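You operate a simulated robot arm through the tools that you are given. There is no shell and no other tool. Be economical: measure what you need, move in short steps, check, and stop when the job is done.

You are at the controls of a simulated robot arm. One attempt, no reset.

Task
Tighten the breaker's nut to the click and grease the copper lug under it.
Fine: battery switch off first and back to BOTH after; orange nut driver and wooden brush go back in the block. Set down upright: orange nut driver, wooden brush. A coat counts when it lies all over at full strength: go over it till it gets no stronger.

The check looks at the end state, three seconds after you hand in, the way a careful person would. Anything else that was tipped, shoved, dropped, spilled or broken makes it a failure.

Robot
A 6-joint arm with a two-finger parallel gripper on a trunk, on a base that drives. Base frame: it is fixed to the floor where the robot stands at the start and does not move with it; the origin is under the middle of the robot, x ahead of it, y to its left, z up. Lengths are in mm, angles in degrees, forces in N, time in s.
With the tool pointing down near the work surface it reaches from about 140 to 800 mm from the robot's upright axis, wherever it stands. Its first joint turns from -166.0 to 166.0 degrees. Places, roughly: battery switch [800, 0, 1400]; breaker lever [100, -1100, 1500]; breaker nut [200, -1100, 1400]; face of the copper lug [200, -1100, 1400]; red grease tin [400, -200, 900]; wooden brush (2x3x19 cm) [500, -300, 1000]. Payload 3.91 kg.
The TCP is the grasp point between the finger pads, 30 mm short of the fingertips. In the tool frame z runs along the fingers and y along their closing line. The gripper opens to 110 mm. The fingers are 20 mm wide and 10 mm thick; the gripper's body (48 by 112 mm) begins 55 mm behind the TCP.
Orientation is that of the tool frame in the base frame, as a unit quaternion [x, y, z, w]. With the fingers straight down and closing along the base's y, the tool's x points along the base's -x, its y along +y and its z along -z.

Tools
- The arm moves only by the tool arm_command. Its argument "steps" is a list that holds one entry, the list of rows, each a list of 7 numbers: the shift along the tool's x, y, z in units of 20 mm (1.0 is 20 mm), then the turn, a rotation vector about the tool's x, y, z in units of 6 degrees (1.0 is 6 degrees), then the opening, from 0 (shut) to 1 (fully open). In form: [[[tx, ty, tz, ax, ay, az, jaw], ...]]. A call has 1 to 10 rows; each row shifts and turns the commanded pose from where the row before left it, along the tool's axes as they then stand. A call with a number of a shift or a turn outside -1 to 1 is refused whole. Each row takes 0.2 s and may step no farther than 50 mm and 8.6 degrees from the row before; otherwise, or with a gripper value out of range, the whole call is refused. A pose out of reach is approached as far as the arm can. The call stops where the force on the tool passes 90 N (or 10 N more than at its start, if that is more) or the arm is blocked; 0.2 s more then pass. Each finger travels about 108 mm/s and halts on what it meets, pressing with about 31 N; the grip force reading is that of the motor and also rises with nothing between the fingers. The clock runs only during rows and for 0.2 s after the last one: add rows that do not move to give the fingers time. The reply holds the time, the measured pose of the TCP, the force on the tool along the base axes, the opening and the grip force, in the units named above and with some noise, with the torque about the TCP (base axes, N m) and any sound that the robot's microphone picked up.
- Cameras (640 x 400 px; columns grow to the right, rows downward): "scene" is now at [-102.6, -61.6, 1330.6]; the picture's right is [-0.69, -0.72, -0.00], its down [-0.29, 0.28, -0.91] and it looks along [0.66, -0.63, -0.41] (base axes); focal length 214 px, centre (320, 200). "wrist" rides on the gripper at [77, 7, -115] in the tool frame; the picture's right is [-0.09, 1.00, 0.00], its down [-0.80, -0.07, -0.59] and it looks along [-0.59, -0.05, 0.80] (tool axes); focal length 270 px, centre (320, 200). There is no depth. A picture from a camera that has moved, and an enlarged one, comes with that camera's place and axes in the base frame and with its lens.
- snapshot(camera): a new picture of that camera. The clock stands still meanwhile.
- raise_lower(by): slides the trunk up (or, below 0, down) by that many mm; the arm and the scene camera ride with it, the base frame stays. It gives what a move gives, with no picture.
- roll_base(legs): drives the robot by 1 to 6 legs, each [ahead, left, turn to the left] in mm, mm and degrees, along the robot's own axes; the way and the turn of a leg run together, so that a leg with both is an arc; at most 1500 mm and 180 degrees a leg. The arm and the cameras ride along, it lands a little off, and it stops where it bumps. It gives what a move gives.
- turn_head(pan, tilt): turns the head with the scene camera to pan (to the left, within 86 degrees either way) and tilt (down, from -29 to 69), counted from straight ahead of the robot. It gives what a move gives.
- inspect(camera, box): a new picture of the part [left, top, right, bottom] of that camera's present view, enlarged. The clock stands still meanwhile.
- job_done(): hands the job in; it is judged then, once.

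Work in short steps. Places have to be worked out from the pictures, the camera data and where the tool is seen: move nearer, look again, correct. Check each grasp and each placing, and mend what went wrong. You have 120 turns and 82 pictures in all, those below and enlarged ones among them. Open the gripper and draw the arm clear of the work before you hand the job in, unless the task says otherwise.

The tools are called after "Call:" by a JSON object that holds its "op" and its "data". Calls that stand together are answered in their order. arm_command: Moves the arm, as the interface text tells. Its arguments: {"type":"object","properties":{"steps":{"type":"array","items":{"type":"array","items":{"type":"array","items":{"type":"number"}}}}},"required":["steps"]} The other tools are called the same way: raise_lower (by) slides the trunk up or down; roll_base (legs) drives the base; turn_head (pan, tilt) turns the head that bears the scene camera; snapshot (camera) takes a picture; inspect (camera, box) takes an enlarged picture of a part of a camera's view; job_done () hands the job in.

At the start:

```text
time_s: 0.0
position: [84.9, -414.3, 999.4]
orientation: [0.0, 1.0, 0.0, 0.0]
wrist_force: [0.6, -0.2, 0.1]
ft_torque: [0.02, 0.02, 0.02]
gripper_width: 110.3
grip_force: 0.1
trunk travel left (down, up): [-250.0, 290.0]
robot x, y, heading: [-1.1, 1.1, 0.1]
head pan, tilt: [-43.9, 24.1]
```

scene: 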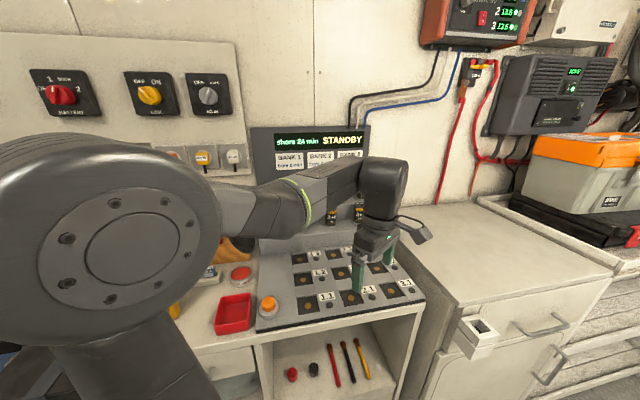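
wrist: 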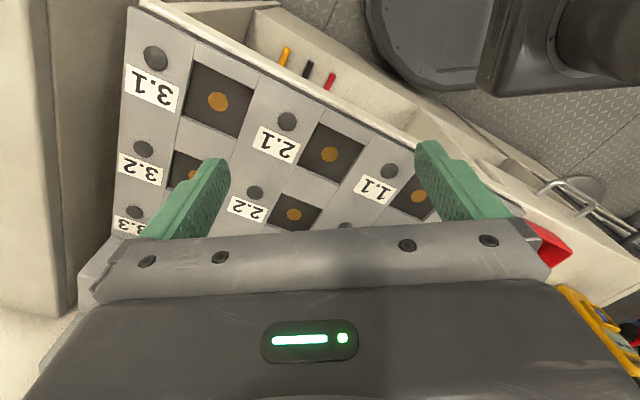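

The first picture shows a panel with rotary switches on the left wall and a console in front. I'll look around with the head before moving anything.

Call:
{"op": "turn_head", "data": {"pan": 0, "tilt": 15}}

Call:
{"op": "snapshot", "data": {"camera": "scene"}}

Call:
{"op": "turn_head", "data": {"pan": -85, "tilt": 5}}

Call:
{"op": "snapshot", "data": {"camera": "scene"}}

```text
time_s: 1.1
position: [85.7, -414.3, 998.9]
orientation: [0.0, 1.0, 0.0, 0.0]
wrist_force: [-0.5, -0.1, 0.5]
ft_torque: [0.02, -0.02, 0.04]
gripper_width: 110.0
grip_force: 0.0
trunk travel left (down, up): [-250.0, 290.0]
robot x, y, heading: [-0.7, 0.8, 0.4]
head pan, tilt: [0.0, 15.0]
```

```text
79 pictures are left
camera scene: at [-75.7, 2.3, 1345.4], right [0.0, -1.0, 0.0], down [-0.26, 0.0, -0.97], along [0.97, 0.0, -0.26], focal length 214 px, centre (320, 200)
```

scene: 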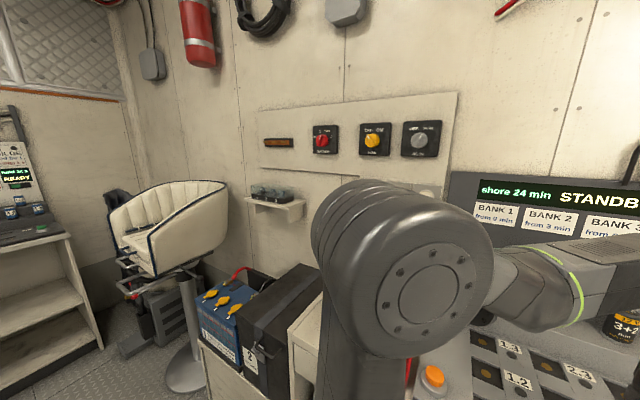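

```text
time_s: 2.7
position: [84.0, -413.9, 1000.1]
orientation: [0.0, 1.0, 0.0, 0.0]
wrist_force: [-0.3, -0.1, -1.1]
ft_torque: [0.03, -0.02, 0.01]
gripper_width: 109.5
grip_force: 0.0
trunk travel left (down, up): [-250.0, 290.0]
robot x, y, heading: [-0.8, -0.9, -0.1]
head pan, tilt: [-85.0, 5.0]
```

```text
78 pictures are left
camera scene: at [-161.1, -89.1, 1361.6], right [-1.0, -0.09, 0.0], down [-0.01, 0.09, -1.0], along [0.09, -0.99, -0.09], focal length 214 px, centre (320, 200)
```

scene: 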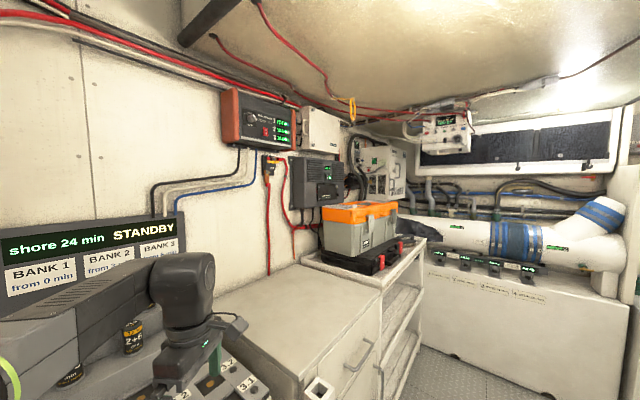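

The breaker appears to be near (270,160) in this view. I'll enlarge that, and the block on the tabletop area.

Call:
{"op": "inspect", "data": {"camera": "scene", "box": [220, 80, 380, 220]}}

Call:
{"op": "turn_head", "data": {"pan": -25, "tilt": 45}}

Call:
{"op": "snapshot", "data": {"camera": "scene"}}

```text
2.86 times, centred on (300, 150) of scene
camera zoom: at [-161.1, -89.1, 1361.6], right [-1.0, -0.09, 0.0], down [-0.01, 0.09, -1.0], along [0.09, -0.99, -0.09], focal length 613 px, centre (377, 343)
```

zoom: 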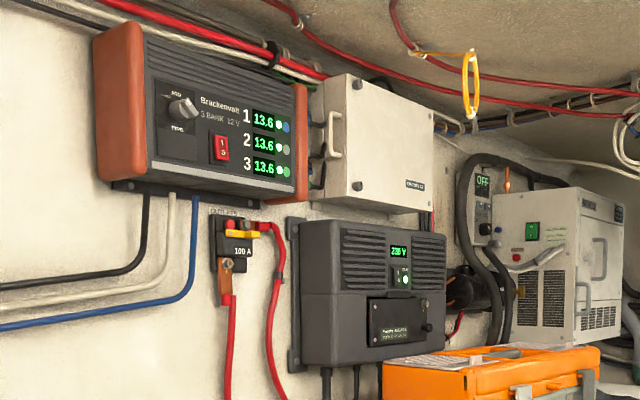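

```text
time_s: 4.0
position: [85.9, -413.7, 999.4]
orientation: [0.0, 1.0, 0.0, 0.0]
wrist_force: [0.1, 0.8, -0.2]
ft_torque: [-0.01, 0.02, 0.0]
gripper_width: 110.1
grip_force: 0.1
trunk travel left (down, up): [-250.0, 290.0]
robot x, y, heading: [4.3, -3.5, 0.1]
head pan, tilt: [-25.0, 45.0]
```

```text
76 pictures are left
camera scene: at [-95.4, -32.0, 1298.6], right [-0.42, -0.91, 0.0], down [-0.64, 0.3, -0.71], along [0.64, -0.3, -0.71], focal length 214 px, centre (320, 200)
```

scene: 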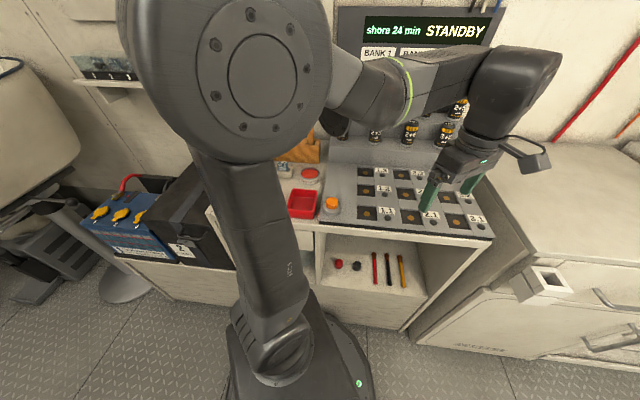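

The arm hides the bench in front. I'll raise the gripper and swing it back and to the right so the head can see the block.

Call:
{"op": "arm_command", "data": {"steps": [[[0, 0, -1, 0, 0, 0, 1], [0, 0, -1, 0, 0, 0, 1], [0, 0, -1, 0, 0, 0, 1], [0, 0, -1, 0, 0, 0, 1], [0, 0, -1, 0, 0, 0, 1], [1, 0, -1, 0, 0, 0, 1], [1, 0, 0, 0, 0, 0, 1], [1, 0, 0, 0, 0, 0, 1], [1, 0, 0, 0, 0, 0, 1], [1, 0, 0, 0, 0, 0, 1]]]}}

Call:
{"op": "arm_command", "data": {"steps": [[[1, 0, 0, 0, 0, 0, 1], [1, 0, 0, 0, 0, 0, 1], [1, 0, 0, 0, 0, 0, 1], [1, 0, 0, 0, 0, 0, 1], [1, 0, 0, 0, 0, 0, 1], [1, 0, 0, 0, 0, 0, 1], [1, 0, 0, 0, 0, 0, 1], [1, 0, 0, 0, 0, 0, 1], [1, 0, 0, 0, 0, 0, 1], [1, 0, 0, 0, 0, 0, 1]]]}}

Call:
{"op": "turn_head", "data": {"pan": -25, "tilt": 35}}

Call:
{"op": "snapshot", "data": {"camera": "scene"}}

```text
time_s: 6.2
position: [-16.3, -416.4, 1119.8]
orientation: [-0.001, 1.0, -0.001, 0.001]
wrist_force: [-0.1, -0.5, -0.8]
ft_torque: [-0.01, 0.07, -0.01]
gripper_width: 110.1
grip_force: 0.1
trunk travel left (down, up): [-250.0, 290.0]
robot x, y, heading: [0.1, -0.3, -0.1]
head pan, tilt: [-25.0, 45.0]
```

```text
time_s: 8.4
position: [-213.4, -412.7, 1118.4]
orientation: [-0.001, 1.0, 0.0, -0.001]
wrist_force: [0.5, 0.6, 0.4]
ft_torque: [-0.01, 0.04, -0.03]
gripper_width: 110.0
grip_force: 0.0
trunk travel left (down, up): [-250.0, 290.0]
robot x, y, heading: [0.4, 4.0, 0.1]
head pan, tilt: [-25.0, 45.0]
```

```text
time_s: 9.1
position: [-212.3, -413.3, 1117.8]
orientation: [0.0, 1.0, 0.0, 0.0]
wrist_force: [-0.2, 0.5, -0.2]
ft_torque: [-0.02, -0.02, -0.01]
gripper_width: 109.8
grip_force: 0.1
trunk travel left (down, up): [-250.0, 290.0]
robot x, y, heading: [-0.0, -1.3, -0.2]
head pan, tilt: [-25.0, 35.0]
```

```text
75 pictures are left
camera scene: at [-89.4, -34.8, 1313.3], right [-0.42, -0.91, 0.0], down [-0.52, 0.24, -0.82], along [0.74, -0.35, -0.57], focal length 214 px, centre (320, 200)
```

scene: 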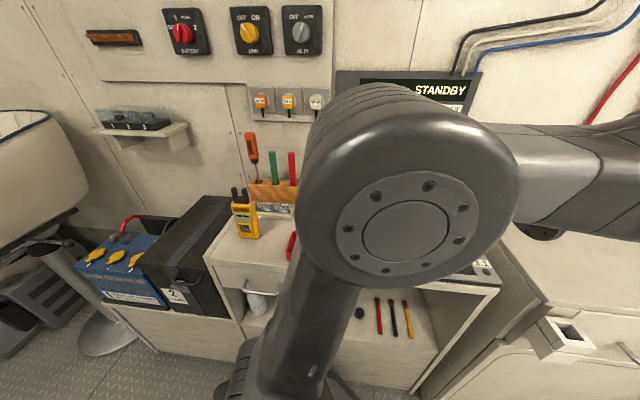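

The block is partly visible with the orange driver in it. Swinging the arm further round for a clear view.

Call:
{"op": "arm_command", "data": {"steps": [[[1, 0.5, 0, 0, 0, 0, 1], [1, 0.5, 0, 0, 0, 0, 1], [1, 0.5, 0, 0, 0, 0, 1], [1, 0.5, 0, 0, 0, 0, 1], [1, 0.5, 0, 0, 0, 0, 1], [1, 1, 0, 0, 0, 0, 1], [1, 1, 0, 0, 0, 0, 1], [1, 1, 0, 0, 0, 0, 1], [0.5, 1, 0, 0, 0, 0, 1], [0.5, 1, 0, 0, 0, 0, 1]]]}}

Call:
{"op": "turn_head", "data": {"pan": -18, "tilt": 32}}

Call:
{"op": "snapshot", "data": {"camera": "scene"}}

```text
time_s: 11.3
position: [-397.6, -265.5, 1120.4]
orientation: [-0.001, 1.0, 0.0, -0.001]
wrist_force: [1.1, 0.6, 0.2]
ft_torque: [-0.01, 0.0, -0.01]
gripper_width: 110.1
grip_force: 0.0
trunk travel left (down, up): [-250.0, 290.0]
robot x, y, heading: [-2.0, 0.5, -0.1]
head pan, tilt: [-25.0, 35.0]
```

```text
time_s: 12.0
position: [-397.4, -265.9, 1119.1]
orientation: [0.0, 1.0, 0.0, 0.0]
wrist_force: [-1.1, 0.2, -0.1]
ft_torque: [0.0, 0.0, 0.01]
gripper_width: 110.1
grip_force: 0.1
trunk travel left (down, up): [-250.0, 290.0]
robot x, y, heading: [-1.5, 0.5, 0.1]
head pan, tilt: [-18.0, 32.0]
```

```text
74 pictures are left
camera scene: at [-84.1, -25.3, 1318.0], right [-0.31, -0.95, 0.0], down [-0.5, 0.16, -0.85], along [0.81, -0.26, -0.53], focal length 214 px, centre (320, 200)
```

scene: 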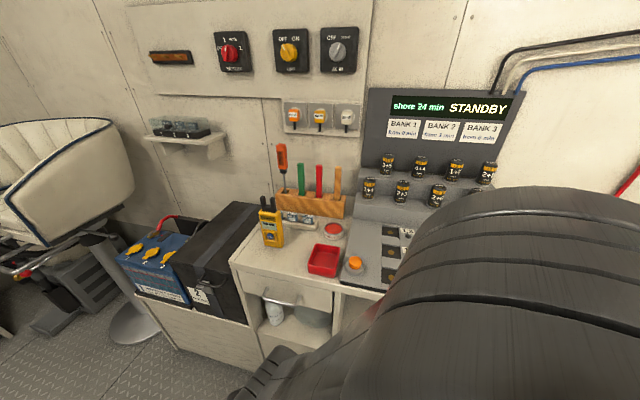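

Good view. Enlarging the block with tools and the switches.

Call:
{"op": "inspect", "data": {"camera": "scene", "box": [250, 130, 380, 280]}}

Call:
{"op": "inspect", "data": {"camera": "scene", "box": [140, 20, 370, 140]}}

```text
2.67 times, centred on (315, 205) of scene
camera zoom: at [-84.1, -25.3, 1318.0], right [-0.31, -0.95, 0.0], down [-0.5, 0.16, -0.85], along [0.81, -0.26, -0.53], focal length 572 px, centre (333, 187)
```

zoom: 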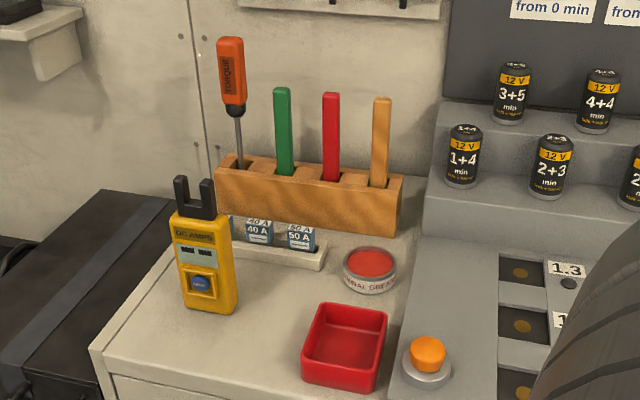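

```text
2.78 times, centred on (255, 80) of scene
camera zoom: at [-84.1, -25.3, 1318.0], right [-0.31, -0.95, 0.0], down [-0.5, 0.16, -0.85], along [0.81, -0.26, -0.53], focal length 597 px, centre (501, 534)
```

zoom: 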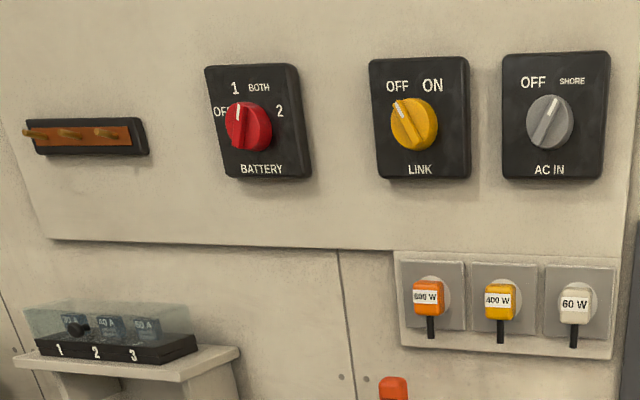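

Triangulating, the red battery switch knob sits near (799, -5, 1355), on a wall whose inward normal is about (0.875, -0.485). I'll swing the arm round to the front on a circle, turning the tool with it and rising.

Call:
{"op": "arm_command", "data": {"steps": [[[-0.667, -0.997, -0.45, 0, 0, -0.48, 1], [-0.667, -0.997, -0.45, 0, 0, -0.48, 1], [-0.667, -0.997, -0.45, 0, 0, -0.48, 1], [-0.667, -0.997, -0.45, 0, 0, -0.48, 1], [-0.667, -0.997, -0.45, 0, 0, -0.48, 1], [-0.667, -0.997, -0.45, 0, 0, -0.48, 1], [-0.667, -0.997, -0.45, 0, 0, -0.48, 1], [-0.667, -0.997, -0.45, 0, 0, -0.48, 1], [-0.667, -0.997, -0.45, 0, 0, -0.48, 1], [-0.667, -0.997, -0.45, 0, 0, -0.48, 1]]]}}

Call:
{"op": "arm_command", "data": {"steps": [[[-0.667, -0.997, -0.45, 0, 0, -0.48, 1], [-0.667, -0.997, -0.45, 0, 0, -0.48, 1], [-0.667, -0.997, -0.45, 0, 0, -0.48, 1], [-0.667, -0.997, -0.45, 0, 0, -0.48, 1], [-0.667, -0.997, -0.45, 0, 0, -0.48, 1], [-0.667, -0.997, -0.45, 0, 0, -0.48, 1], [-0.667, -0.997, -0.45, 0, 0, -0.48, 1], [-0.667, -0.997, -0.45, 0, 0, -0.48, 1], [-0.667, -0.997, -0.45, 0, 0, -0.48, 1], [-0.667, -0.997, -0.45, 0, 0, -0.48, 1]]]}}

Call:
{"op": "arm_command", "data": {"steps": [[[-0.667, -0.997, 0, 0, 0, -0.48, 1], [-0.667, -0.997, 0, 0, 0, -0.48, 1], [-0.667, -0.997, 0, 0, 0, -0.48, 1], [-0.667, -0.997, 0, 0, 0, -0.48, 1], [-0.667, -0.997, 0, 0, 0, -0.48, 1], [-0.667, -0.997, 0, 0, 0, -0.48, 1], [-0.667, -0.997, 0, 0, 0, -0.48, 1], [-0.667, -0.997, 0, 0, 0, -0.48, 1], [-0.667, -0.997, 0, 0, 0, -0.48, 1], [-0.667, -0.997, 0, 0, 0, -0.48, 1]]]}}

```text
time_s: 14.2
position: [-204.3, -409.0, 1150.2]
orientation: [-0.249, 0.969, -0.002, -0.002]
wrist_force: [-0.2, -0.6, 0.2]
ft_torque: [0.01, 0.01, 0.0]
gripper_width: 109.9
grip_force: 0.0
out of reach, approached as far as the arm can: row 3, 4, 5, 6, 7, 8, 9, 10
trunk travel left (down, up): [-250.0, 290.0]
robot x, y, heading: [2.0, -2.1, 0.1]
head pan, tilt: [-18.0, 32.0]
```

```text
time_s: 16.4
position: [29.1, -448.7, 1161.2]
orientation: [-0.482, 0.876, -0.001, -0.001]
wrist_force: [0.2, 0.1, -0.4]
ft_torque: [0.01, 0.01, 0.04]
gripper_width: 109.9
grip_force: 0.0
out of reach, approached as far as the arm can: row 1, 2, 3, 4, 5, 6, 7, 8, 9, 10
trunk travel left (down, up): [-250.0, 290.0]
robot x, y, heading: [0.2, -2.6, -0.0]
head pan, tilt: [-18.0, 32.0]
```

```text
time_s: 18.6
position: [258.6, -390.0, 1159.9]
orientation: [-0.685, 0.728, 0.0, 0.0]
wrist_force: [0.1, 0.6, 0.9]
ft_torque: [-0.01, -0.02, -0.01]
gripper_width: 109.9
grip_force: 0.1
trunk travel left (down, up): [-250.0, 290.0]
robot x, y, heading: [-2.4, -2.8, 0.2]
head pan, tilt: [-18.0, 32.0]
```

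Vertical reach with the tool down tops out near 1160, so I'll raise the trunk 200, then continue the swing.

Call:
{"op": "raise_lower", "data": {"by": 200}}

Call:
{"op": "arm_command", "data": {"steps": [[[-0.667, -0.997, 0, 0, 0, -0.48, 1], [-0.667, -0.997, 0, 0, 0, -0.48, 1], [-0.667, -0.997, 0, 0, 0, -0.48, 1], [-0.667, -0.997, 0, 0, 0, -0.48, 1], [-0.667, -0.997, 0, 0, 0, -0.48, 1], [-0.667, -0.997, 0, 0, 0, -0.48, 1], [-0.667, -0.997, 0, 0, 0, -0.48, 1], [-0.667, -0.997, 0, 0, 0, -0.48, 1], [-0.667, -0.997, 0, 0, 0, -0.48, 1], [-0.667, -0.997, 0, 0, 0, -0.48, 1]]]}}

Call:
{"op": "arm_command", "data": {"steps": [[[-0.667, -0.997, 0, 0, 0, -0.6, 1], [-0.667, -0.997, 0, 0, 0, -0.6, 1], [-0.667, -0.997, 0, 0, 0, -0.6, 1], [-0.667, -0.997, 0, 0, 0, -0.6, 1], [-0.667, -0.997, 0, 0, 0, -0.6, 1], [-0.667, -0.997, 0, 0, 0, -0.6, 1], [-0.667, -0.997, 0, 0, 0, -0.6, 1], [-0.667, -0.997, 0, 0, 0, -0.6, 1], [-0.667, -0.997, 0, 0, 0, -0.6, 1], [-0.667, -0.997, 0, 0, 0, -0.6, 1]]]}}

Call:
{"op": "snapshot", "data": {"camera": "scene"}}

```text
time_s: 20.8
position: [258.4, -390.6, 1362.3]
orientation: [-0.685, 0.729, -0.001, 0.0]
wrist_force: [-0.6, 0.4, -0.5]
ft_torque: [0.03, 0.04, 0.0]
gripper_width: 110.1
grip_force: 0.1
trunk travel left (down, up): [-450.0, 90.0]
robot x, y, heading: [-0.6, -3.0, -0.0]
head pan, tilt: [-18.0, 32.0]
```

```text
time_s: 23.0
position: [431.4, -226.8, 1362.0]
orientation: [0.845, -0.535, 0.0, 0.001]
wrist_force: [-0.5, -0.4, -0.1]
ft_torque: [-0.01, 0.0, 0.0]
gripper_width: 110.2
grip_force: 0.0
trunk travel left (down, up): [-450.0, 90.0]
robot x, y, heading: [-0.3, 2.7, 0.0]
head pan, tilt: [-18.0, 32.0]
```

```text
time_s: 25.2
position: [492.6, -2.2, 1360.4]
orientation: [0.969, -0.248, 0.0, -0.001]
wrist_force: [0.6, -0.4, 0.5]
ft_torque: [-0.02, -0.01, 0.01]
gripper_width: 110.0
grip_force: 0.0
trunk travel left (down, up): [-450.0, 90.0]
robot x, y, heading: [-0.6, 0.7, -0.0]
head pan, tilt: [-18.0, 32.0]
```

```text
71 pictures are left
camera scene: at [-84.0, -24.8, 1518.1], right [-0.31, -0.95, 0.0], down [-0.5, 0.16, -0.85], along [0.81, -0.26, -0.53], focal length 214 px, centre (320, 200)
```

scene: 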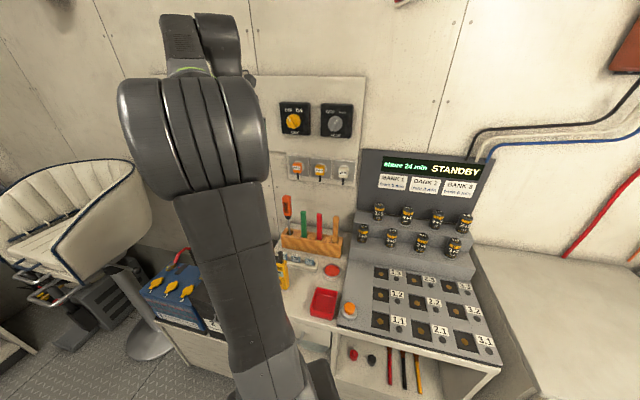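

Yaw is about -28.7°, matching the wall. Now pitch the tool up to point at the wall.

Call:
{"op": "arm_command", "data": {"steps": [[[0, 0, 0, 0, 1, 0, 1], [0, 0, 0, 0, 1, 0, 1], [0, 0, 0, 0, 1, 0, 1], [0, 0, 0, 0, 1, 0, 1], [0, 0, 0, 0, 1, 0, 1], [0, 0, 0, 0, 1, 0, 1], [0, 0, 0, 0, 1, 0, 1], [0, 0, 0, 0, 1, 0, 1], [0, 0, 0, 0, 1, 0, 1], [0, 0, 0, 0, 1, 0, 1]]]}}

Call:
{"op": "arm_command", "data": {"steps": [[[0, 0, 0, 0, 1, 0, 1], [0, 0, 0, 0, 1, 0, 1], [0, 0, 0, 0, 1, 0, 1], [0, 0, 0, 0, 1, 0, 1], [0, 0, 0, 0, 1, 0, 1]]]}}

Call:
{"op": "snapshot", "data": {"camera": "wrist"}}

Call:
{"op": "snapshot", "data": {"camera": "scene"}}

```text
time_s: 27.4
position: [492.7, -0.0, 1361.1]
orientation: [0.838, -0.215, 0.485, 0.125]
wrist_force: [-0.8, 0.2, -0.5]
ft_torque: [0.01, -0.01, 0.03]
gripper_width: 109.7
grip_force: 0.1
trunk travel left (down, up): [-450.0, 90.0]
robot x, y, heading: [2.4, -1.9, -0.2]
head pan, tilt: [-18.0, 32.0]
```

```text
time_s: 28.6
position: [492.8, 0.1, 1361.0]
orientation: [0.685, -0.176, 0.685, 0.176]
wrist_force: [0.1, 0.8, -0.8]
ft_torque: [-0.02, 0.01, 0.01]
gripper_width: 109.6
grip_force: 0.0
trunk travel left (down, up): [-450.0, 90.0]
robot x, y, heading: [-1.3, -3.1, 0.1]
head pan, tilt: [-18.0, 32.0]
```

```text
70 pictures are left
camera wrist: at [389.1, 49.3, 1438.3], right [-0.48, -0.87, -0.09], down [-0.49, 0.35, -0.8], along [0.73, -0.34, -0.59], focal length 270 px, centre (320, 200)
```

wrist: 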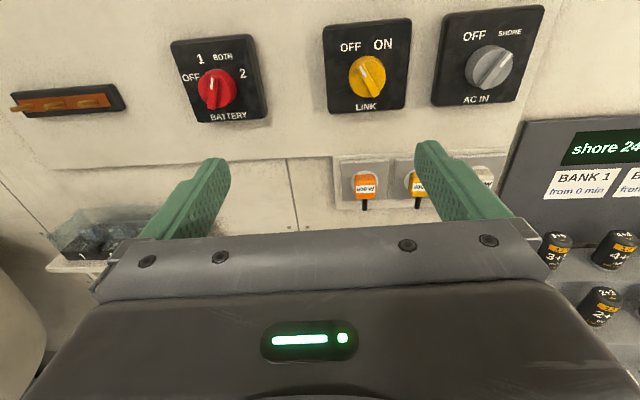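

```text
69 pictures are left
camera scene: at [-83.8, -25.2, 1518.1], right [-0.31, -0.95, 0.0], down [-0.5, 0.16, -0.85], along [0.81, -0.26, -0.53], focal length 214 px, centre (320, 200)
```

scene: 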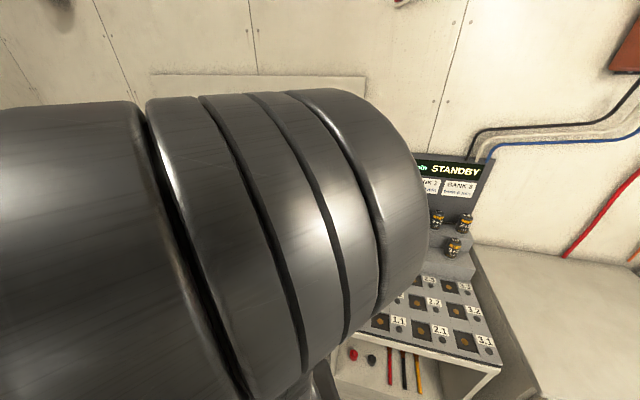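

Call:
{"op": "inspect", "data": {"camera": "wrist", "box": [160, 20, 280, 130]}}

```text
3.64 times, centred on (220, 75) of wrist
camera zoom: at [389.1, 49.3, 1438.3], right [-0.48, -0.87, -0.09], down [-0.49, 0.35, -0.8], along [0.73, -0.34, -0.59], focal length 983 px, centre (684, 654)
```

zoom: 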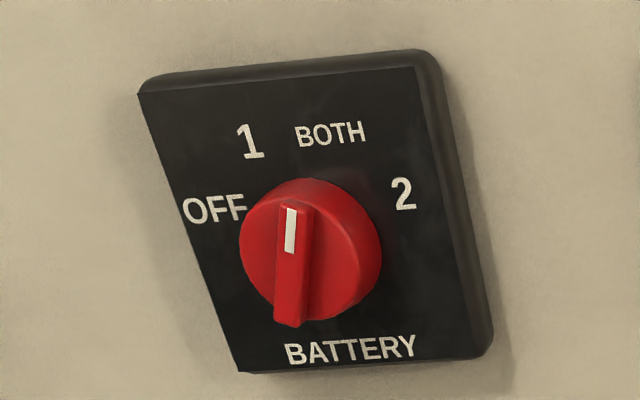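

The battery switch shows the pointer at about +25° (BOTH), OFF being at about -75°. I'll line up 100 mm in front of the knob and roll the tool +25° so the fingers straddle the ridge.

Call:
{"op": "arm_command", "data": {"steps": [[[-0.036, -0.789, 0.951, 0, 0, 0, 0.6], [-0.036, -0.789, 0.951, 0, 0, 0, 0.6], [-0.036, -0.789, 0.951, 0, 0, 0, 0.6], [-0.036, -0.789, 0.951, 0, 0, 0, 0.6], [-0.036, -0.789, 0.951, 0, 0, 0, 0.6], [-0.036, -0.789, 0.951, 0, 0, 0, 0.6], [-0.036, -0.789, 0.951, 0, 0, 0, 0.6], [-0.036, -0.789, 0.951, 0, 0, 0, 0.6], [-0.036, -0.789, 0.951, 0, 0, 0, 0.6]]]}}

Call:
{"op": "snapshot", "data": {"camera": "wrist"}}

```text
time_s: 30.6
position: [711.6, 42.8, 1352.3]
orientation: [0.686, -0.175, 0.685, 0.176]
wrist_force: [0.0, -0.1, -0.4]
ft_torque: [0.0, -0.01, -0.03]
gripper_width: 65.7
grip_force: 0.0
trunk travel left (down, up): [-450.0, 90.0]
robot x, y, heading: [2.8, 0.2, -0.0]
head pan, tilt: [-18.0, 32.0]
```

```text
67 pictures are left
camera wrist: at [607.6, 92.3, 1429.9], right [-0.48, -0.87, -0.09], down [-0.49, 0.35, -0.8], along [0.73, -0.34, -0.59], focal length 270 px, centre (320, 200)
```

wrist: 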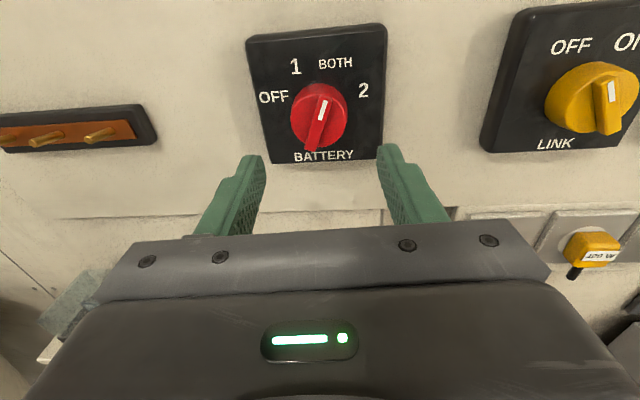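

Knob face is ~105 mm ahead of the TCP and centred. Roll +25° and advance 66 mm.

Call:
{"op": "arm_command", "data": {"steps": [[[0, 0, 0, 0, 0, 0.833, 0.6], [0, 0, 0, 0, 0, 0.833, 0.6], [0, 0, 0, 0, 0, 0.833, 0.6], [0, 0, 0, 0, 0, 0.833, 0.6], [0, 0, 0, 0, 0, 0.833, 0.6], [0, 0, 0.825, 0, 0, 0, 0.5], [0, 0, 0.825, 0, 0, 0, 0.4], [0, 0, 0.825, 0, 0, 0, 0.4], [0, 0, 0.825, 0, 0, 0, 0.4]]]}}

Call:
{"op": "snapshot", "data": {"camera": "wrist"}}

```text
time_s: 32.6
position: [768.4, 9.9, 1353.3]
orientation: [0.63, -0.32, 0.707, 0.024]
wrist_force: [0.7, -0.3, -0.3]
ft_torque: [0.0, 0.01, 0.03]
gripper_width: 44.0
grip_force: 0.1
trunk travel left (down, up): [-450.0, 90.0]
robot x, y, heading: [-0.1, -1.5, -0.0]
head pan, tilt: [-18.0, 32.0]
```

```text
66 pictures are left
camera wrist: at [649.0, 32.1, 1421.9], right [-0.42, -0.76, -0.5], down [-0.33, 0.64, -0.7], along [0.85, -0.13, -0.51], focal length 270 px, centre (320, 200)
```

wrist: 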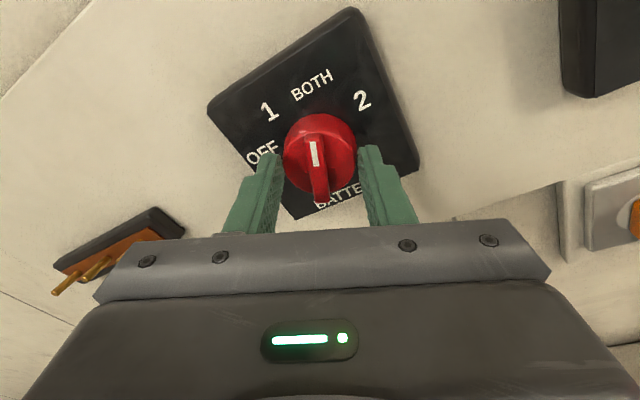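

The fingers straddle the ridge and are aligned. Advance 5 mm and close.

Call:
{"op": "arm_command", "data": {"steps": [[[0, 0, 0.25, 0, 0, 0, 0.4], [0, 0, 0, 0, 0, 0, 0], [0, 0, 0, 0, 0, 0, 0], [0, 0, 0, 0, 0, 0, 0], [0, 0, 0, 0, 0, 0, 0]]]}}

Call:
{"op": "snapshot", "data": {"camera": "wrist"}}

```text
time_s: 33.8
position: [765.2, 6.1, 1354.4]
orientation: [0.631, -0.319, 0.707, 0.024]
wrist_force: [-56.8, 1.3, -34.2]
ft_torque: [-0.01, 0.62, -0.75]
gripper_width: 34.9
grip_force: 30.8
trunk travel left (down, up): [-450.0, 90.0]
robot x, y, heading: [0.7, 1.3, -0.2]
head pan, tilt: [-18.0, 32.0]
```

```text
65 pictures are left
camera wrist: at [647.1, 28.8, 1422.1], right [-0.42, -0.76, -0.5], down [-0.33, 0.64, -0.7], along [0.85, -0.13, -0.52], focal length 270 px, centre (320, 200)
```

wrist: 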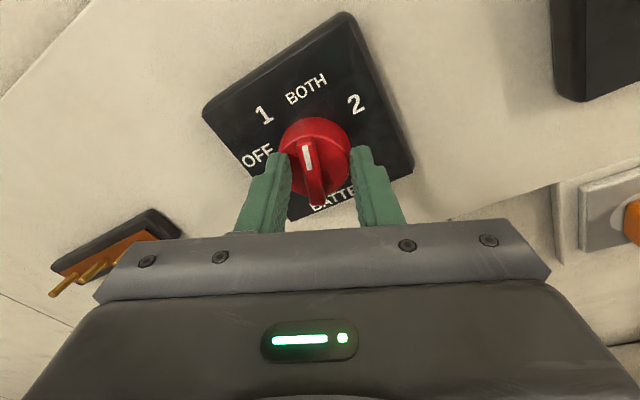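

The fingers met the disc rim rather than the ridge (width 35, push-back 57 N). Open, back off, and look again.

Call:
{"op": "arm_command", "data": {"steps": [[[0, 0, 0, 0, 0, 0, 0.45], [0, 0, 0, 0, 0, 0, 0.45], [0, 0, -1, 0, 0, 0, 0.45], [0, 0, -0.5, 0, 0, 0, 0.45], [0, 0, 0, 0, 0, 0, 0.45]]]}}

Call:
{"op": "inspect", "data": {"camera": "wrist", "box": [190, 0, 450, 230]}}

```text
time_s: 35.0
position: [746.3, 23.0, 1354.5]
orientation: [0.631, -0.32, 0.707, 0.023]
wrist_force: [-0.1, 0.5, 0.4]
ft_torque: [-0.04, 0.02, 0.03]
gripper_width: 49.5
grip_force: 0.1
trunk travel left (down, up): [-450.0, 90.0]
robot x, y, heading: [-0.4, -0.1, 0.1]
head pan, tilt: [-18.0, 32.0]
```

```text
1.74 times, centred on (320, 115) of wrist
camera zoom: at [627.8, 44.3, 1422.1], right [-0.42, -0.76, -0.5], down [-0.33, 0.64, -0.7], along [0.85, -0.13, -0.51], focal length 470 px, centre (320, 348)
```

zoom: 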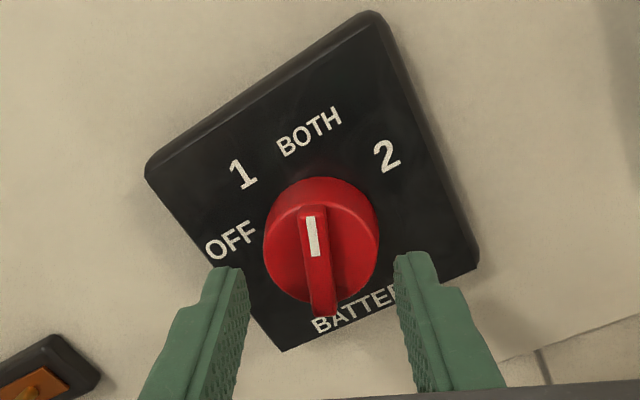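

Force decomposition says I was a little low along the ridge. Shift +5 mm along the ridge, advance 15 mm (fingertips short of the disc), and close on the ridge.

Call:
{"op": "arm_command", "data": {"steps": [[[0.25, 0.05, 0.35, 0, 0, 0, 0.4], [0, 0, 0.4, 0, 0, 0, 0.4], [0, 0, 0, 0, 0, 0, 0.2], [0, 0, 0, 0, 0, 0, 0.0], [0, 0, 0, 0, 0, 0, 0], [0, 0, 0, 0, 0, 0, 0]]]}}

Call:
{"op": "inspect", "data": {"camera": "wrist", "box": [190, 0, 450, 230]}}

```text
time_s: 36.4
position: [758.1, 13.2, 1359.3]
orientation: [0.631, -0.318, 0.708, 0.022]
wrist_force: [14.3, 10.0, 18.4]
ft_torque: [0.07, -0.25, 0.65]
gripper_width: 9.6
grip_force: 45.3
trunk travel left (down, up): [-450.0, 90.0]
robot x, y, heading: [-2.3, 1.7, -0.2]
head pan, tilt: [-18.0, 32.0]
```

```text
1.74 times, centred on (320, 115) of wrist
camera zoom: at [639.4, 36.3, 1426.2], right [-0.41, -0.76, -0.5], down [-0.33, 0.64, -0.7], along [0.85, -0.13, -0.51], focal length 470 px, centre (320, 348)
```

zoom: 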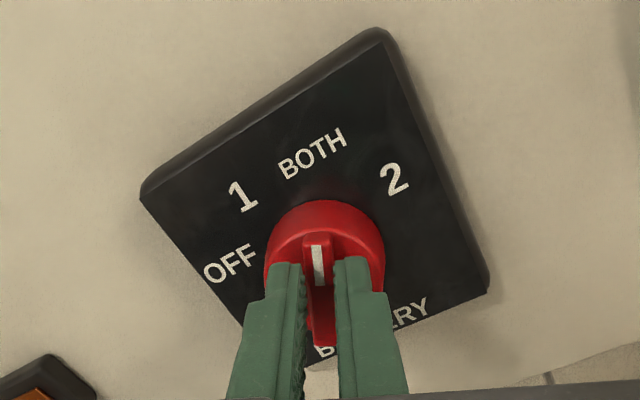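

The ridge is gripped (9.6 mm). Rotate counter-clockwise 60° and check.

Call:
{"op": "arm_command", "data": {"steps": [[[0, 0, 0, 0, 0, -1, 0], [0, 0, 0, 0, 0, -1, 0], [0, 0, 0, 0, 0, -1, 0], [0, 0, 0, 0, 0, -1, 0], [0, 0, 0, 0, 0, -1, 0], [0, 0, 0, 0, 0, -1, 0], [0, 0, 0, 0, 0, -1, 0], [0, 0, 0, 0, 0, -1, 0], [0, 0, 0, 0, 0, -1, 0], [0, 0, 0, 0, 0, -1, 0]]]}}

Call:
{"op": "snapshot", "data": {"camera": "wrist"}}

```text
time_s: 38.6
position: [756.9, 13.6, 1360.0]
orientation: [0.706, 0.04, 0.6, 0.375]
wrist_force: [-2.6, 8.6, 1.4]
ft_torque: [0.04, -0.03, 0.14]
gripper_width: 0.0
grip_force: 37.5
trunk travel left (down, up): [-450.0, 90.0]
robot x, y, heading: [1.7, -2.2, 0.2]
head pan, tilt: [-18.0, 32.0]
```

```text
62 pictures are left
camera wrist: at [676.2, 104.0, 1427.0], right [-0.42, -0.76, 0.5], down [-0.71, -0.07, -0.7], along [0.56, -0.65, -0.51], focal length 270 px, centre (320, 200)
```

wrist: 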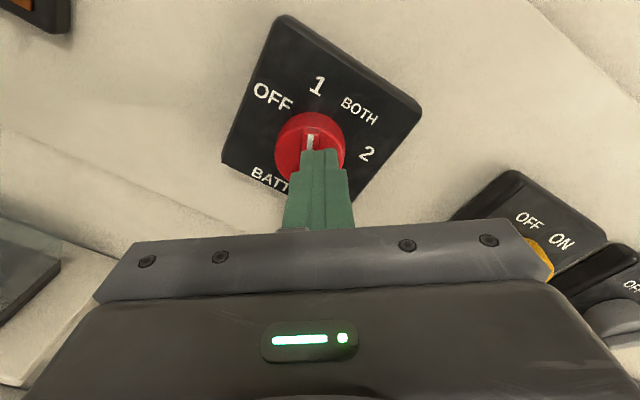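

The fingers slipped off shut, but the knob has moved along. Open, back off slightly and see where the pointer is.

Call:
{"op": "arm_command", "data": {"steps": [[[0, 0, -0.75, 0, 0, 0, 0.0], [0, 0, -0.75, 0, 0, 0, 0.45], [0, 0, 0, 0, 0, 0, 0.45], [0, 0, 0, 0, 0, 0, 0.45], [0, 0, 0, 0, 0, 0, 0.45]]]}}

Call:
{"op": "inspect", "data": {"camera": "wrist", "box": [190, 0, 450, 230]}}

```text
time_s: 39.8
position: [731.0, 24.8, 1359.1]
orientation: [0.706, 0.038, 0.601, 0.373]
wrist_force: [0.0, 0.1, -0.4]
ft_torque: [0.0, 0.02, 0.02]
gripper_width: 49.3
grip_force: 0.0
trunk travel left (down, up): [-450.0, 90.0]
robot x, y, heading: [0.7, 1.3, -0.1]
head pan, tilt: [-18.0, 32.0]
```

```text
1.74 times, centred on (320, 115) of wrist
camera zoom: at [650.1, 115.4, 1426.8], right [-0.42, -0.76, 0.5], down [-0.71, -0.07, -0.7], along [0.56, -0.65, -0.52], focal length 470 px, centre (320, 348)
```

zoom: 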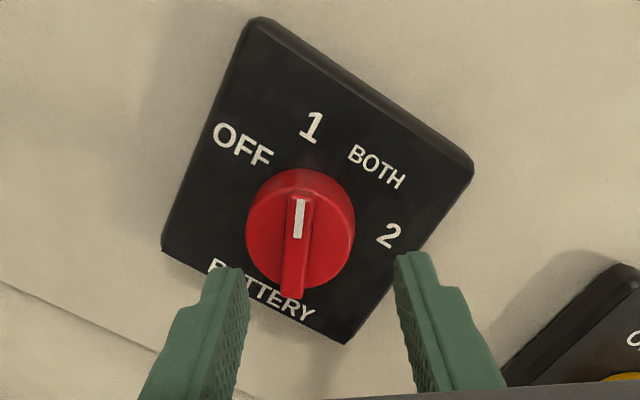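

Pointer is now at "1". The knob axis is about 5 mm left and 7 mm below the TCP; I'll correct, align roll to the ridge, go 6 mm deeper than before, and close.

Call:
{"op": "arm_command", "data": {"steps": [[[0, 0, 0, 0, 0, 0.7, 0.45], [0, 0, 0, 0, 0, 0.63, 0.45], [-0.17, -0.39, 0.6, 0, 0, 0, 0.45], [0, 0, 0.6, 0, 0, 0, 0.45], [0, 0, 0.59, 0, 0, 0, 0.45], [0, 0, 0, 0, 0, 0, 0.2], [0, 0, 0, 0, 0, 0, 0.0], [0, 0, 0, 0, 0, 0, 0], [0, 0, 0, 0, 0, 0, 0]]]}}

Call:
{"op": "inspect", "data": {"camera": "wrist", "box": [190, 0, 450, 230]}}

```text
time_s: 41.8
position: [766.1, 15.3, 1352.7]
orientation: [0.707, -0.01, 0.625, 0.331]
wrist_force: [-1.7, 3.6, -5.5]
ft_torque: [-0.11, -0.21, -0.01]
gripper_width: 9.8
grip_force: 45.0
trunk travel left (down, up): [-450.0, 90.0]
robot x, y, heading: [-0.9, -1.6, 0.1]
head pan, tilt: [-18.0, 32.0]
```

```text
1.74 times, centred on (320, 115) of wrist
camera zoom: at [679.0, 96.2, 1424.3], right [-0.45, -0.81, 0.38], down [-0.67, 0.02, -0.74], along [0.6, -0.58, -0.55], focal length 470 px, centre (320, 348)
```

zoom: 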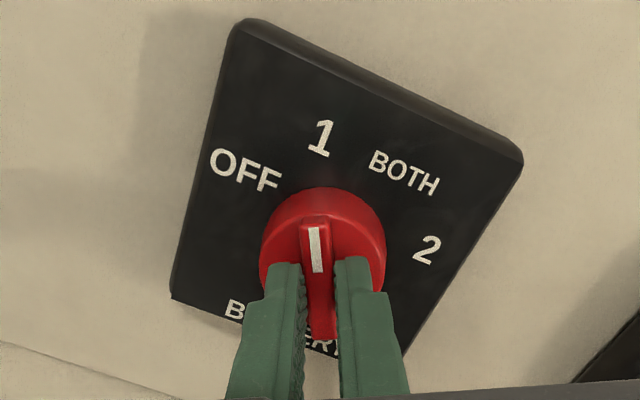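

Clean grip. Rotate -52° to OFF.

Call:
{"op": "arm_command", "data": {"steps": [[[0, 0, 0, 0, 0, -0.9, 0], [0, 0, 0, 0, 0, -0.9, 0], [0, 0, 0, 0, 0, -0.9, 0], [0, 0, 0, 0, 0, -0.9, 0], [0, 0, 0, 0, 0, -0.9, 0], [0, 0, 0, 0, 0, -0.9, 0], [0, 0, 0, 0, 0, -0.9, 0], [0, 0, 0, 0, 0, -0.9, 0], [0, 0, 0, 0, 0, -0.9, 0], [0, 0, 0, 0, 0, -0.6, 0]]]}}

Call:
{"op": "inspect", "data": {"camera": "wrist", "box": [190, 0, 450, 230]}}

```text
time_s: 44.0
position: [765.8, 16.4, 1352.0]
orientation: [0.64, 0.302, 0.416, 0.571]
wrist_force: [-4.7, 6.2, -4.4]
ft_torque: [1.06, -0.63, -0.12]
gripper_width: 13.6
grip_force: 44.6
trunk travel left (down, up): [-450.0, 90.0]
robot x, y, heading: [2.7, 2.4, -0.2]
head pan, tilt: [-18.0, 32.0]
```

```text
1.74 times, centred on (320, 115) of wrist
camera zoom: at [701.5, 136.9, 1373.6], right [-0.13, -0.24, 0.96], down [-0.89, -0.39, -0.22], along [0.43, -0.89, -0.16], focal length 470 px, centre (320, 348)
```

zoom: 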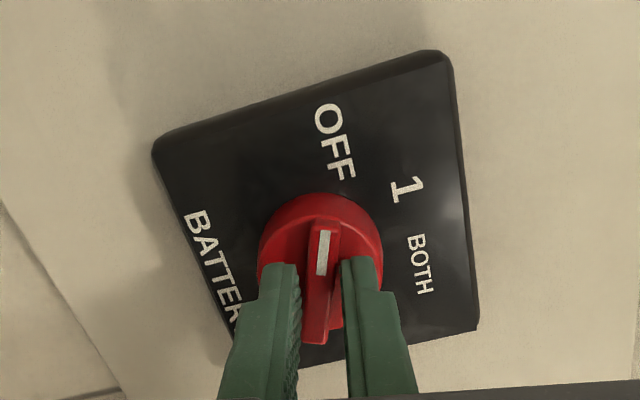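

The knob lags ~12° behind the tool. Turn a bit further, then release and check.

Call:
{"op": "arm_command", "data": {"steps": [[[0, 0, 0, 0, 0, -0.7, 0], [0, 0, 0, 0, 0, -0.7, 0], [0, 0, 0, 0, 0, 0, 0]]]}}

Call:
{"op": "arm_command", "data": {"steps": [[[0, 0, 0, 0, 0, 0, 0.45], [0, 0, 0, 0, 0, 0, 0.45], [0, 0, -1, 0, 0, 0, 0.45], [0, 0, -1, 0, 0, 0, 0.45], [0, 0, -1, 0, 0, 0, 0.45], [0, 0, -1, 0, 0, 0, 0.45]]]}}

Call:
{"op": "inspect", "data": {"camera": "wrist", "box": [190, 0, 450, 230]}}

```text
time_s: 44.8
position: [765.8, 15.4, 1352.6]
orientation: [0.615, 0.348, 0.372, 0.602]
wrist_force: [-2.1, 7.7, -2.8]
ft_torque: [1.11, -0.82, -0.01]
gripper_width: 16.7
grip_force: 44.8
trunk travel left (down, up): [-450.0, 90.0]
robot x, y, heading: [-1.1, 1.2, -0.1]
head pan, tilt: [-18.0, 32.0]
```

```text
time_s: 46.2
position: [694.4, 53.8, 1352.3]
orientation: [0.616, 0.347, 0.373, 0.601]
wrist_force: [-0.5, 0.1, -0.3]
ft_torque: [0.0, -0.04, -0.02]
gripper_width: 49.4
grip_force: 0.0
trunk travel left (down, up): [-450.0, 90.0]
robot x, y, heading: [3.3, -0.7, -0.1]
head pan, tilt: [-18.0, 32.0]
```

```text
1.74 times, centred on (320, 115) of wrist
camera zoom: at [631.9, 176.1, 1362.5], right [-0.06, -0.11, 0.99], down [-0.91, -0.41, -0.1], along [0.42, -0.9, -0.08], focal length 470 px, centre (320, 348)
```

zoom: 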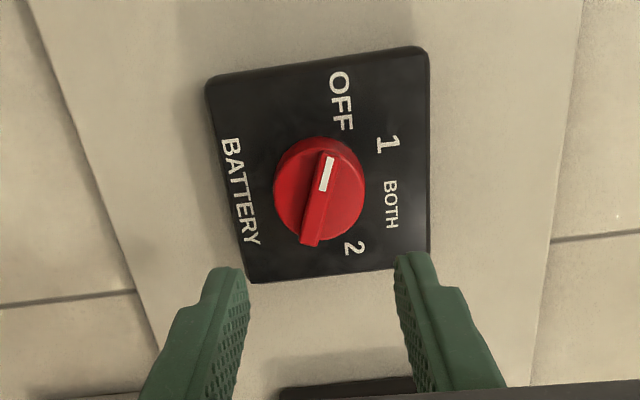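

Pointer sits at the OFF stop (-75°). Battery is off. Now retreat, roll so the camera is below, and pitch the tool down to go to the block.

Call:
{"op": "arm_command", "data": {"steps": [[[0, -0.25, -0.9, 0, 0, 0, 0.6], [0, -0.25, -0.9, 0, 0, 0, 0.6], [0, -0.25, -0.9, 0, 0, 0, 0.6], [0, -0.25, -0.9, 0, 0, 0, 0.6], [0, -0.25, -0.9, 0, 0, 0, 0.6], [0, -0.25, -0.9, 0, 0, 0, 0.6], [0, -0.25, -0.9, 0, 0, 0, 0.6], [0, -0.25, -0.9, 0, 0, 0, 0.6], [0, 0, 0, 0, 0, -1, 0.6], [0, 0, 0, 0, 0, -1, 0.6]]]}}

Call:
{"op": "arm_command", "data": {"steps": [[[0, 0, 0, 0, 0, -1, 0.6], [0, 0, 0, 0, 0, -1, 0.6], [0, 0, 0, 0, 0, -1, 0.6], [0, 0, 0, 0, 0, -1, 0.6], [0, 0, 0, 0, 0, -1, 0.6], [0, 0, 0, 0, 0, -1, 0.6], [0, 0, 0, 0, 0, -1, 0.6], [0, 0, 0, 0, 0, -1, 0.6], [0, 0, 0, 0, 0, -1, 0.6], [0, 0, 0, 0, 0, -1, 0.6]]]}}

Call:
{"op": "arm_command", "data": {"steps": [[[0, 0, 0, 0, 0, -1, 0.6], [0, 0, 0, 0, 0, -1, 0.6], [0, 0, 0, 0, 0, -1, 0.6], [0, 0, 0, 0, 1, 0, 0.6], [0, 0, 0, 0, 1, 0, 0.6], [0, 0, 0, 0, 1, 0, 0.6], [0, 0, 0, 0, 1, 0, 0.6], [0, 0, 0, 0, 1, 0, 0.6], [0, 0, 0, 0, 1, 0, 0.6], [0, 0, 0, 0, 1, 0, 0.6]]]}}

Call:
{"op": "arm_command", "data": {"steps": [[[0, 0, 0, 0, 1, 0, 0.6], [0, 0, 0, 0, 1, 0, 0.6], [0, 0, 0, 0, 1, 0, 0.6], [0, 0, 0, 0, 1, 0, 0.6], [0, 0, 0, 0, 1, 0, 0.6], [0, 0, 0, 0, 1, 0, 0.6], [0, 0, 0, 0, 1, 0, 0.6], [0, 0, 0, 0, 1, 0, 0.6]]]}}

```text
time_s: 48.4
position: [571.2, 124.1, 1312.1]
orientation: [0.575, 0.41, 0.308, 0.637]
wrist_force: [-0.2, 0.3, -0.4]
ft_torque: [0.0, 0.01, -0.01]
gripper_width: 66.2
grip_force: 0.0
trunk travel left (down, up): [-450.0, 90.0]
robot x, y, heading: [-1.7, -1.5, -0.1]
head pan, tilt: [-18.0, 32.0]
```

```text
time_s: 50.6
position: [533.5, 23.0, 1079.9]
orientation: [0.295, 0.64, -0.046, 0.708]
wrist_force: [0.3, -0.4, -0.3]
ft_torque: [0.01, 0.0, -0.01]
gripper_width: 66.2
grip_force: 0.0
out of reach, approached as far as the arm can: row 3, 4, 5, 6, 7, 8, 9, 10
trunk travel left (down, up): [-450.0, 90.0]
robot x, y, heading: [0.4, -0.2, -0.0]
head pan, tilt: [-18.0, 32.0]
```

```text
time_s: 51.6
position: [464.8, 1.7, 989.6]
orientation: [0.193, 0.7, -0.151, 0.671]
wrist_force: [11.9, -2.3, 56.5]
ft_torque: [-2.06, 1.54, 0.47]
gripper_width: 63.3
grip_force: 0.0
out of reach, approached as far as the arm can: row 1, 2, 3, 4, 5
trunk travel left (down, up): [-450.0, 90.0]
robot x, y, heading: [-0.3, -1.1, -0.1]
head pan, tilt: [-18.0, 32.0]
stopped in row 5: the force on the tool passed its limit (the readings are from after the stop); the commanded pose is now the measured one
```

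```text
time_s: 52.0
position: [462.2, 2.5, 990.0]
orientation: [0.196, 0.706, -0.147, 0.665]
wrist_force: [8.8, -3.0, 45.7]
ft_torque: [-1.73, 1.21, 0.36]
gripper_width: 64.1
grip_force: 0.1
out of reach, approached as far as the arm can: row 1
trunk travel left (down, up): [-450.0, 90.0]
robot x, y, heading: [5.4, 0.4, 0.2]
head pan, tilt: [-18.0, 32.0]
stopped in row 1: the force on the tool passed its limit (the readings are from after the stop); the commanded pose is now the measured one
```

Rolling that far was out of reach and the arm drifted down onto something (46 N upward). Stop and look.

Call:
{"op": "snapshot", "data": {"camera": "wrist"}}

Call:
{"op": "snapshot", "data": {"camera": "scene"}}

```text
57 pictures are left
camera wrist: at [362.1, 68.3, 922.4], right [0.47, 0.87, 0.14], down [-0.53, 0.15, 0.84], along [0.71, -0.47, 0.53], focal length 270 px, centre (320, 200)
```

wrist: 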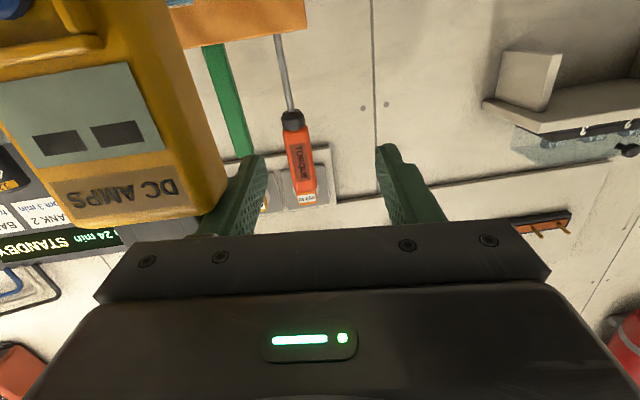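

```text
56 pictures are left
camera scene: at [-83.5, -25.7, 1517.8], right [-0.31, -0.95, 0.0], down [-0.5, 0.16, -0.85], along [0.81, -0.26, -0.53], focal length 214 px, centre (320, 200)
```

scene: 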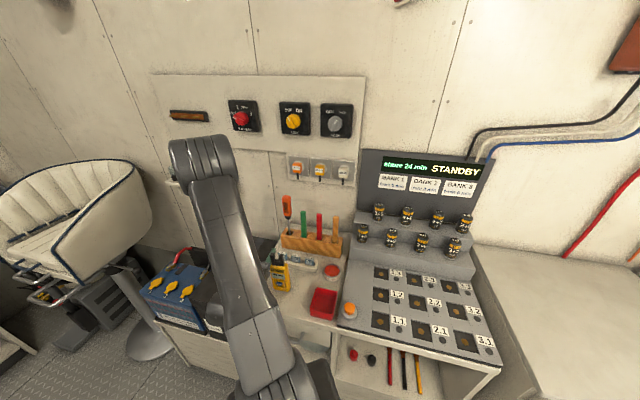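

Nothing looks tipped; the gripper is likely resting on the black battery box. Lift straight up with the trunk.

Call:
{"op": "raise_lower", "data": {"by": 60}}

Call:
{"op": "snapshot", "data": {"camera": "scene"}}

```text
time_s: 53.0
position: [461.2, 3.1, 1047.2]
orientation: [0.197, 0.71, -0.147, 0.659]
wrist_force: [-0.6, 0.3, 0.7]
ft_torque: [0.01, -0.02, 0.01]
gripper_width: 66.2
grip_force: 0.1
trunk travel left (down, up): [-510.0, 30.0]
robot x, y, heading: [1.9, 1.2, -0.2]
head pan, tilt: [-18.0, 32.0]
```

```text
55 pictures are left
camera scene: at [-82.9, -25.2, 1578.0], right [-0.31, -0.95, 0.0], down [-0.5, 0.16, -0.85], along [0.81, -0.26, -0.53], focal length 214 px, centre (320, 200)
```

scene: 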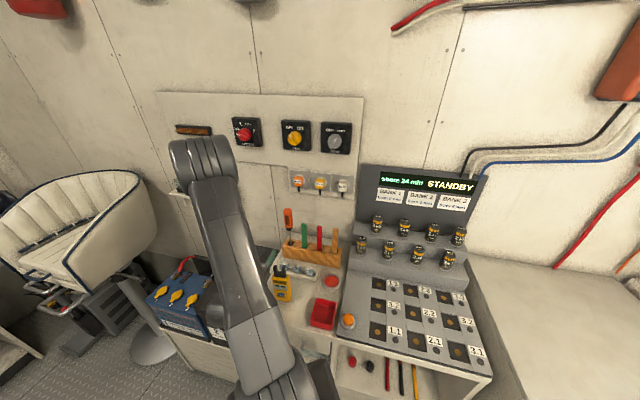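

Free and undisturbed. The tool points at the wall, camera below. Now pitch down gradually, checking for reach.

Call:
{"op": "arm_command", "data": {"steps": [[[0, 0, -0.3, 0, 1, 0, 0.6], [0, 0, -0.3, 0, 1, 0, 0.6], [0, 0, -0.3, 0, 1, 0, 0.6], [0, 0, -0.3, 0, 1, 0, 0.6], [0, 0, -0.3, 0, 1, 0, 0.6]]]}}

```text
time_s: 53.6
position: [433.4, 9.1, 1035.4]
orientation: [0.207, 0.766, -0.122, 0.597]
wrist_force: [4.9, 2.7, 58.0]
ft_torque: [-2.15, 1.26, 0.09]
gripper_width: 62.5
grip_force: 0.0
out of reach, approached as far as the arm can: row 1, 2, 3
trunk travel left (down, up): [-510.0, 30.0]
robot x, y, heading: [3.3, -0.4, 0.1]
head pan, tilt: [-18.0, 32.0]
stopped in row 3: the force on the tool passed its limit (the readings are from after the stop); the commanded pose is now the measured one
```

Again at a joint limit: the roll limit lies near -112°, with plenty of room the other way. Lift by trunk and roll back.

Call:
{"op": "raise_lower", "data": {"by": 30}}

Call:
{"op": "arm_command", "data": {"steps": [[[0, 0, 0, 0, 0, 1, 0.6], [0, 0, 0, 0, 0, 1, 0.6], [0, 0, 0, 0, 0, 1, 0.6], [0, 0, 0, 0, 0, 1, 0.6]]]}}

```text
time_s: 54.4
position: [431.9, 8.5, 1058.5]
orientation: [0.209, 0.771, -0.121, 0.589]
wrist_force: [0.0, 0.4, -0.3]
ft_torque: [-0.05, 0.03, 0.03]
gripper_width: 65.9
grip_force: 0.0
trunk travel left (down, up): [-540.0, 0.0]
robot x, y, heading: [-3.2, -0.5, -0.2]
head pan, tilt: [-18.0, 32.0]
```

```text
time_s: 55.4
position: [433.4, 8.9, 1061.1]
orientation: [0.366, 0.71, 0.005, 0.602]
wrist_force: [-0.2, -0.6, 0.1]
ft_torque: [0.02, -0.02, 0.01]
gripper_width: 66.1
grip_force: 0.1
trunk travel left (down, up): [-540.0, 0.0]
robot x, y, heading: [2.7, -0.2, -0.1]
head pan, tilt: [-18.0, 32.0]
```

Reachable again. Roll another 60°.

Call:
{"op": "arm_command", "data": {"steps": [[[0, 0, 0, 0, 0, 1, 0.6], [0, 0, 0, 0, 0, 1, 0.6], [0, 0, 0, 0, 0, 1, 0.6], [0, 0, 0, 0, 0, 1, 0.6], [0, 0, 0, 0, 0, 1, 0.6], [0, 0, 0, 0, 0, 1, 0.6], [0, 0, 0, 0, 0, 1, 0.6], [0, 0, 0, 0, 0, 1, 0.6], [0, 0, 0, 0, 0, 1, 0.6], [0, 0, 0, 0, 0, 1, 0.6]]]}}

```text
time_s: 57.6
position: [432.7, 8.4, 1060.3]
orientation: [0.671, 0.432, 0.306, 0.519]
wrist_force: [-0.1, -0.2, 0.0]
ft_torque: [-0.01, -0.01, -0.06]
gripper_width: 66.1
grip_force: 0.1
trunk travel left (down, up): [-540.0, 0.0]
robot x, y, heading: [3.3, -1.5, 0.1]
head pan, tilt: [-18.0, 32.0]
```

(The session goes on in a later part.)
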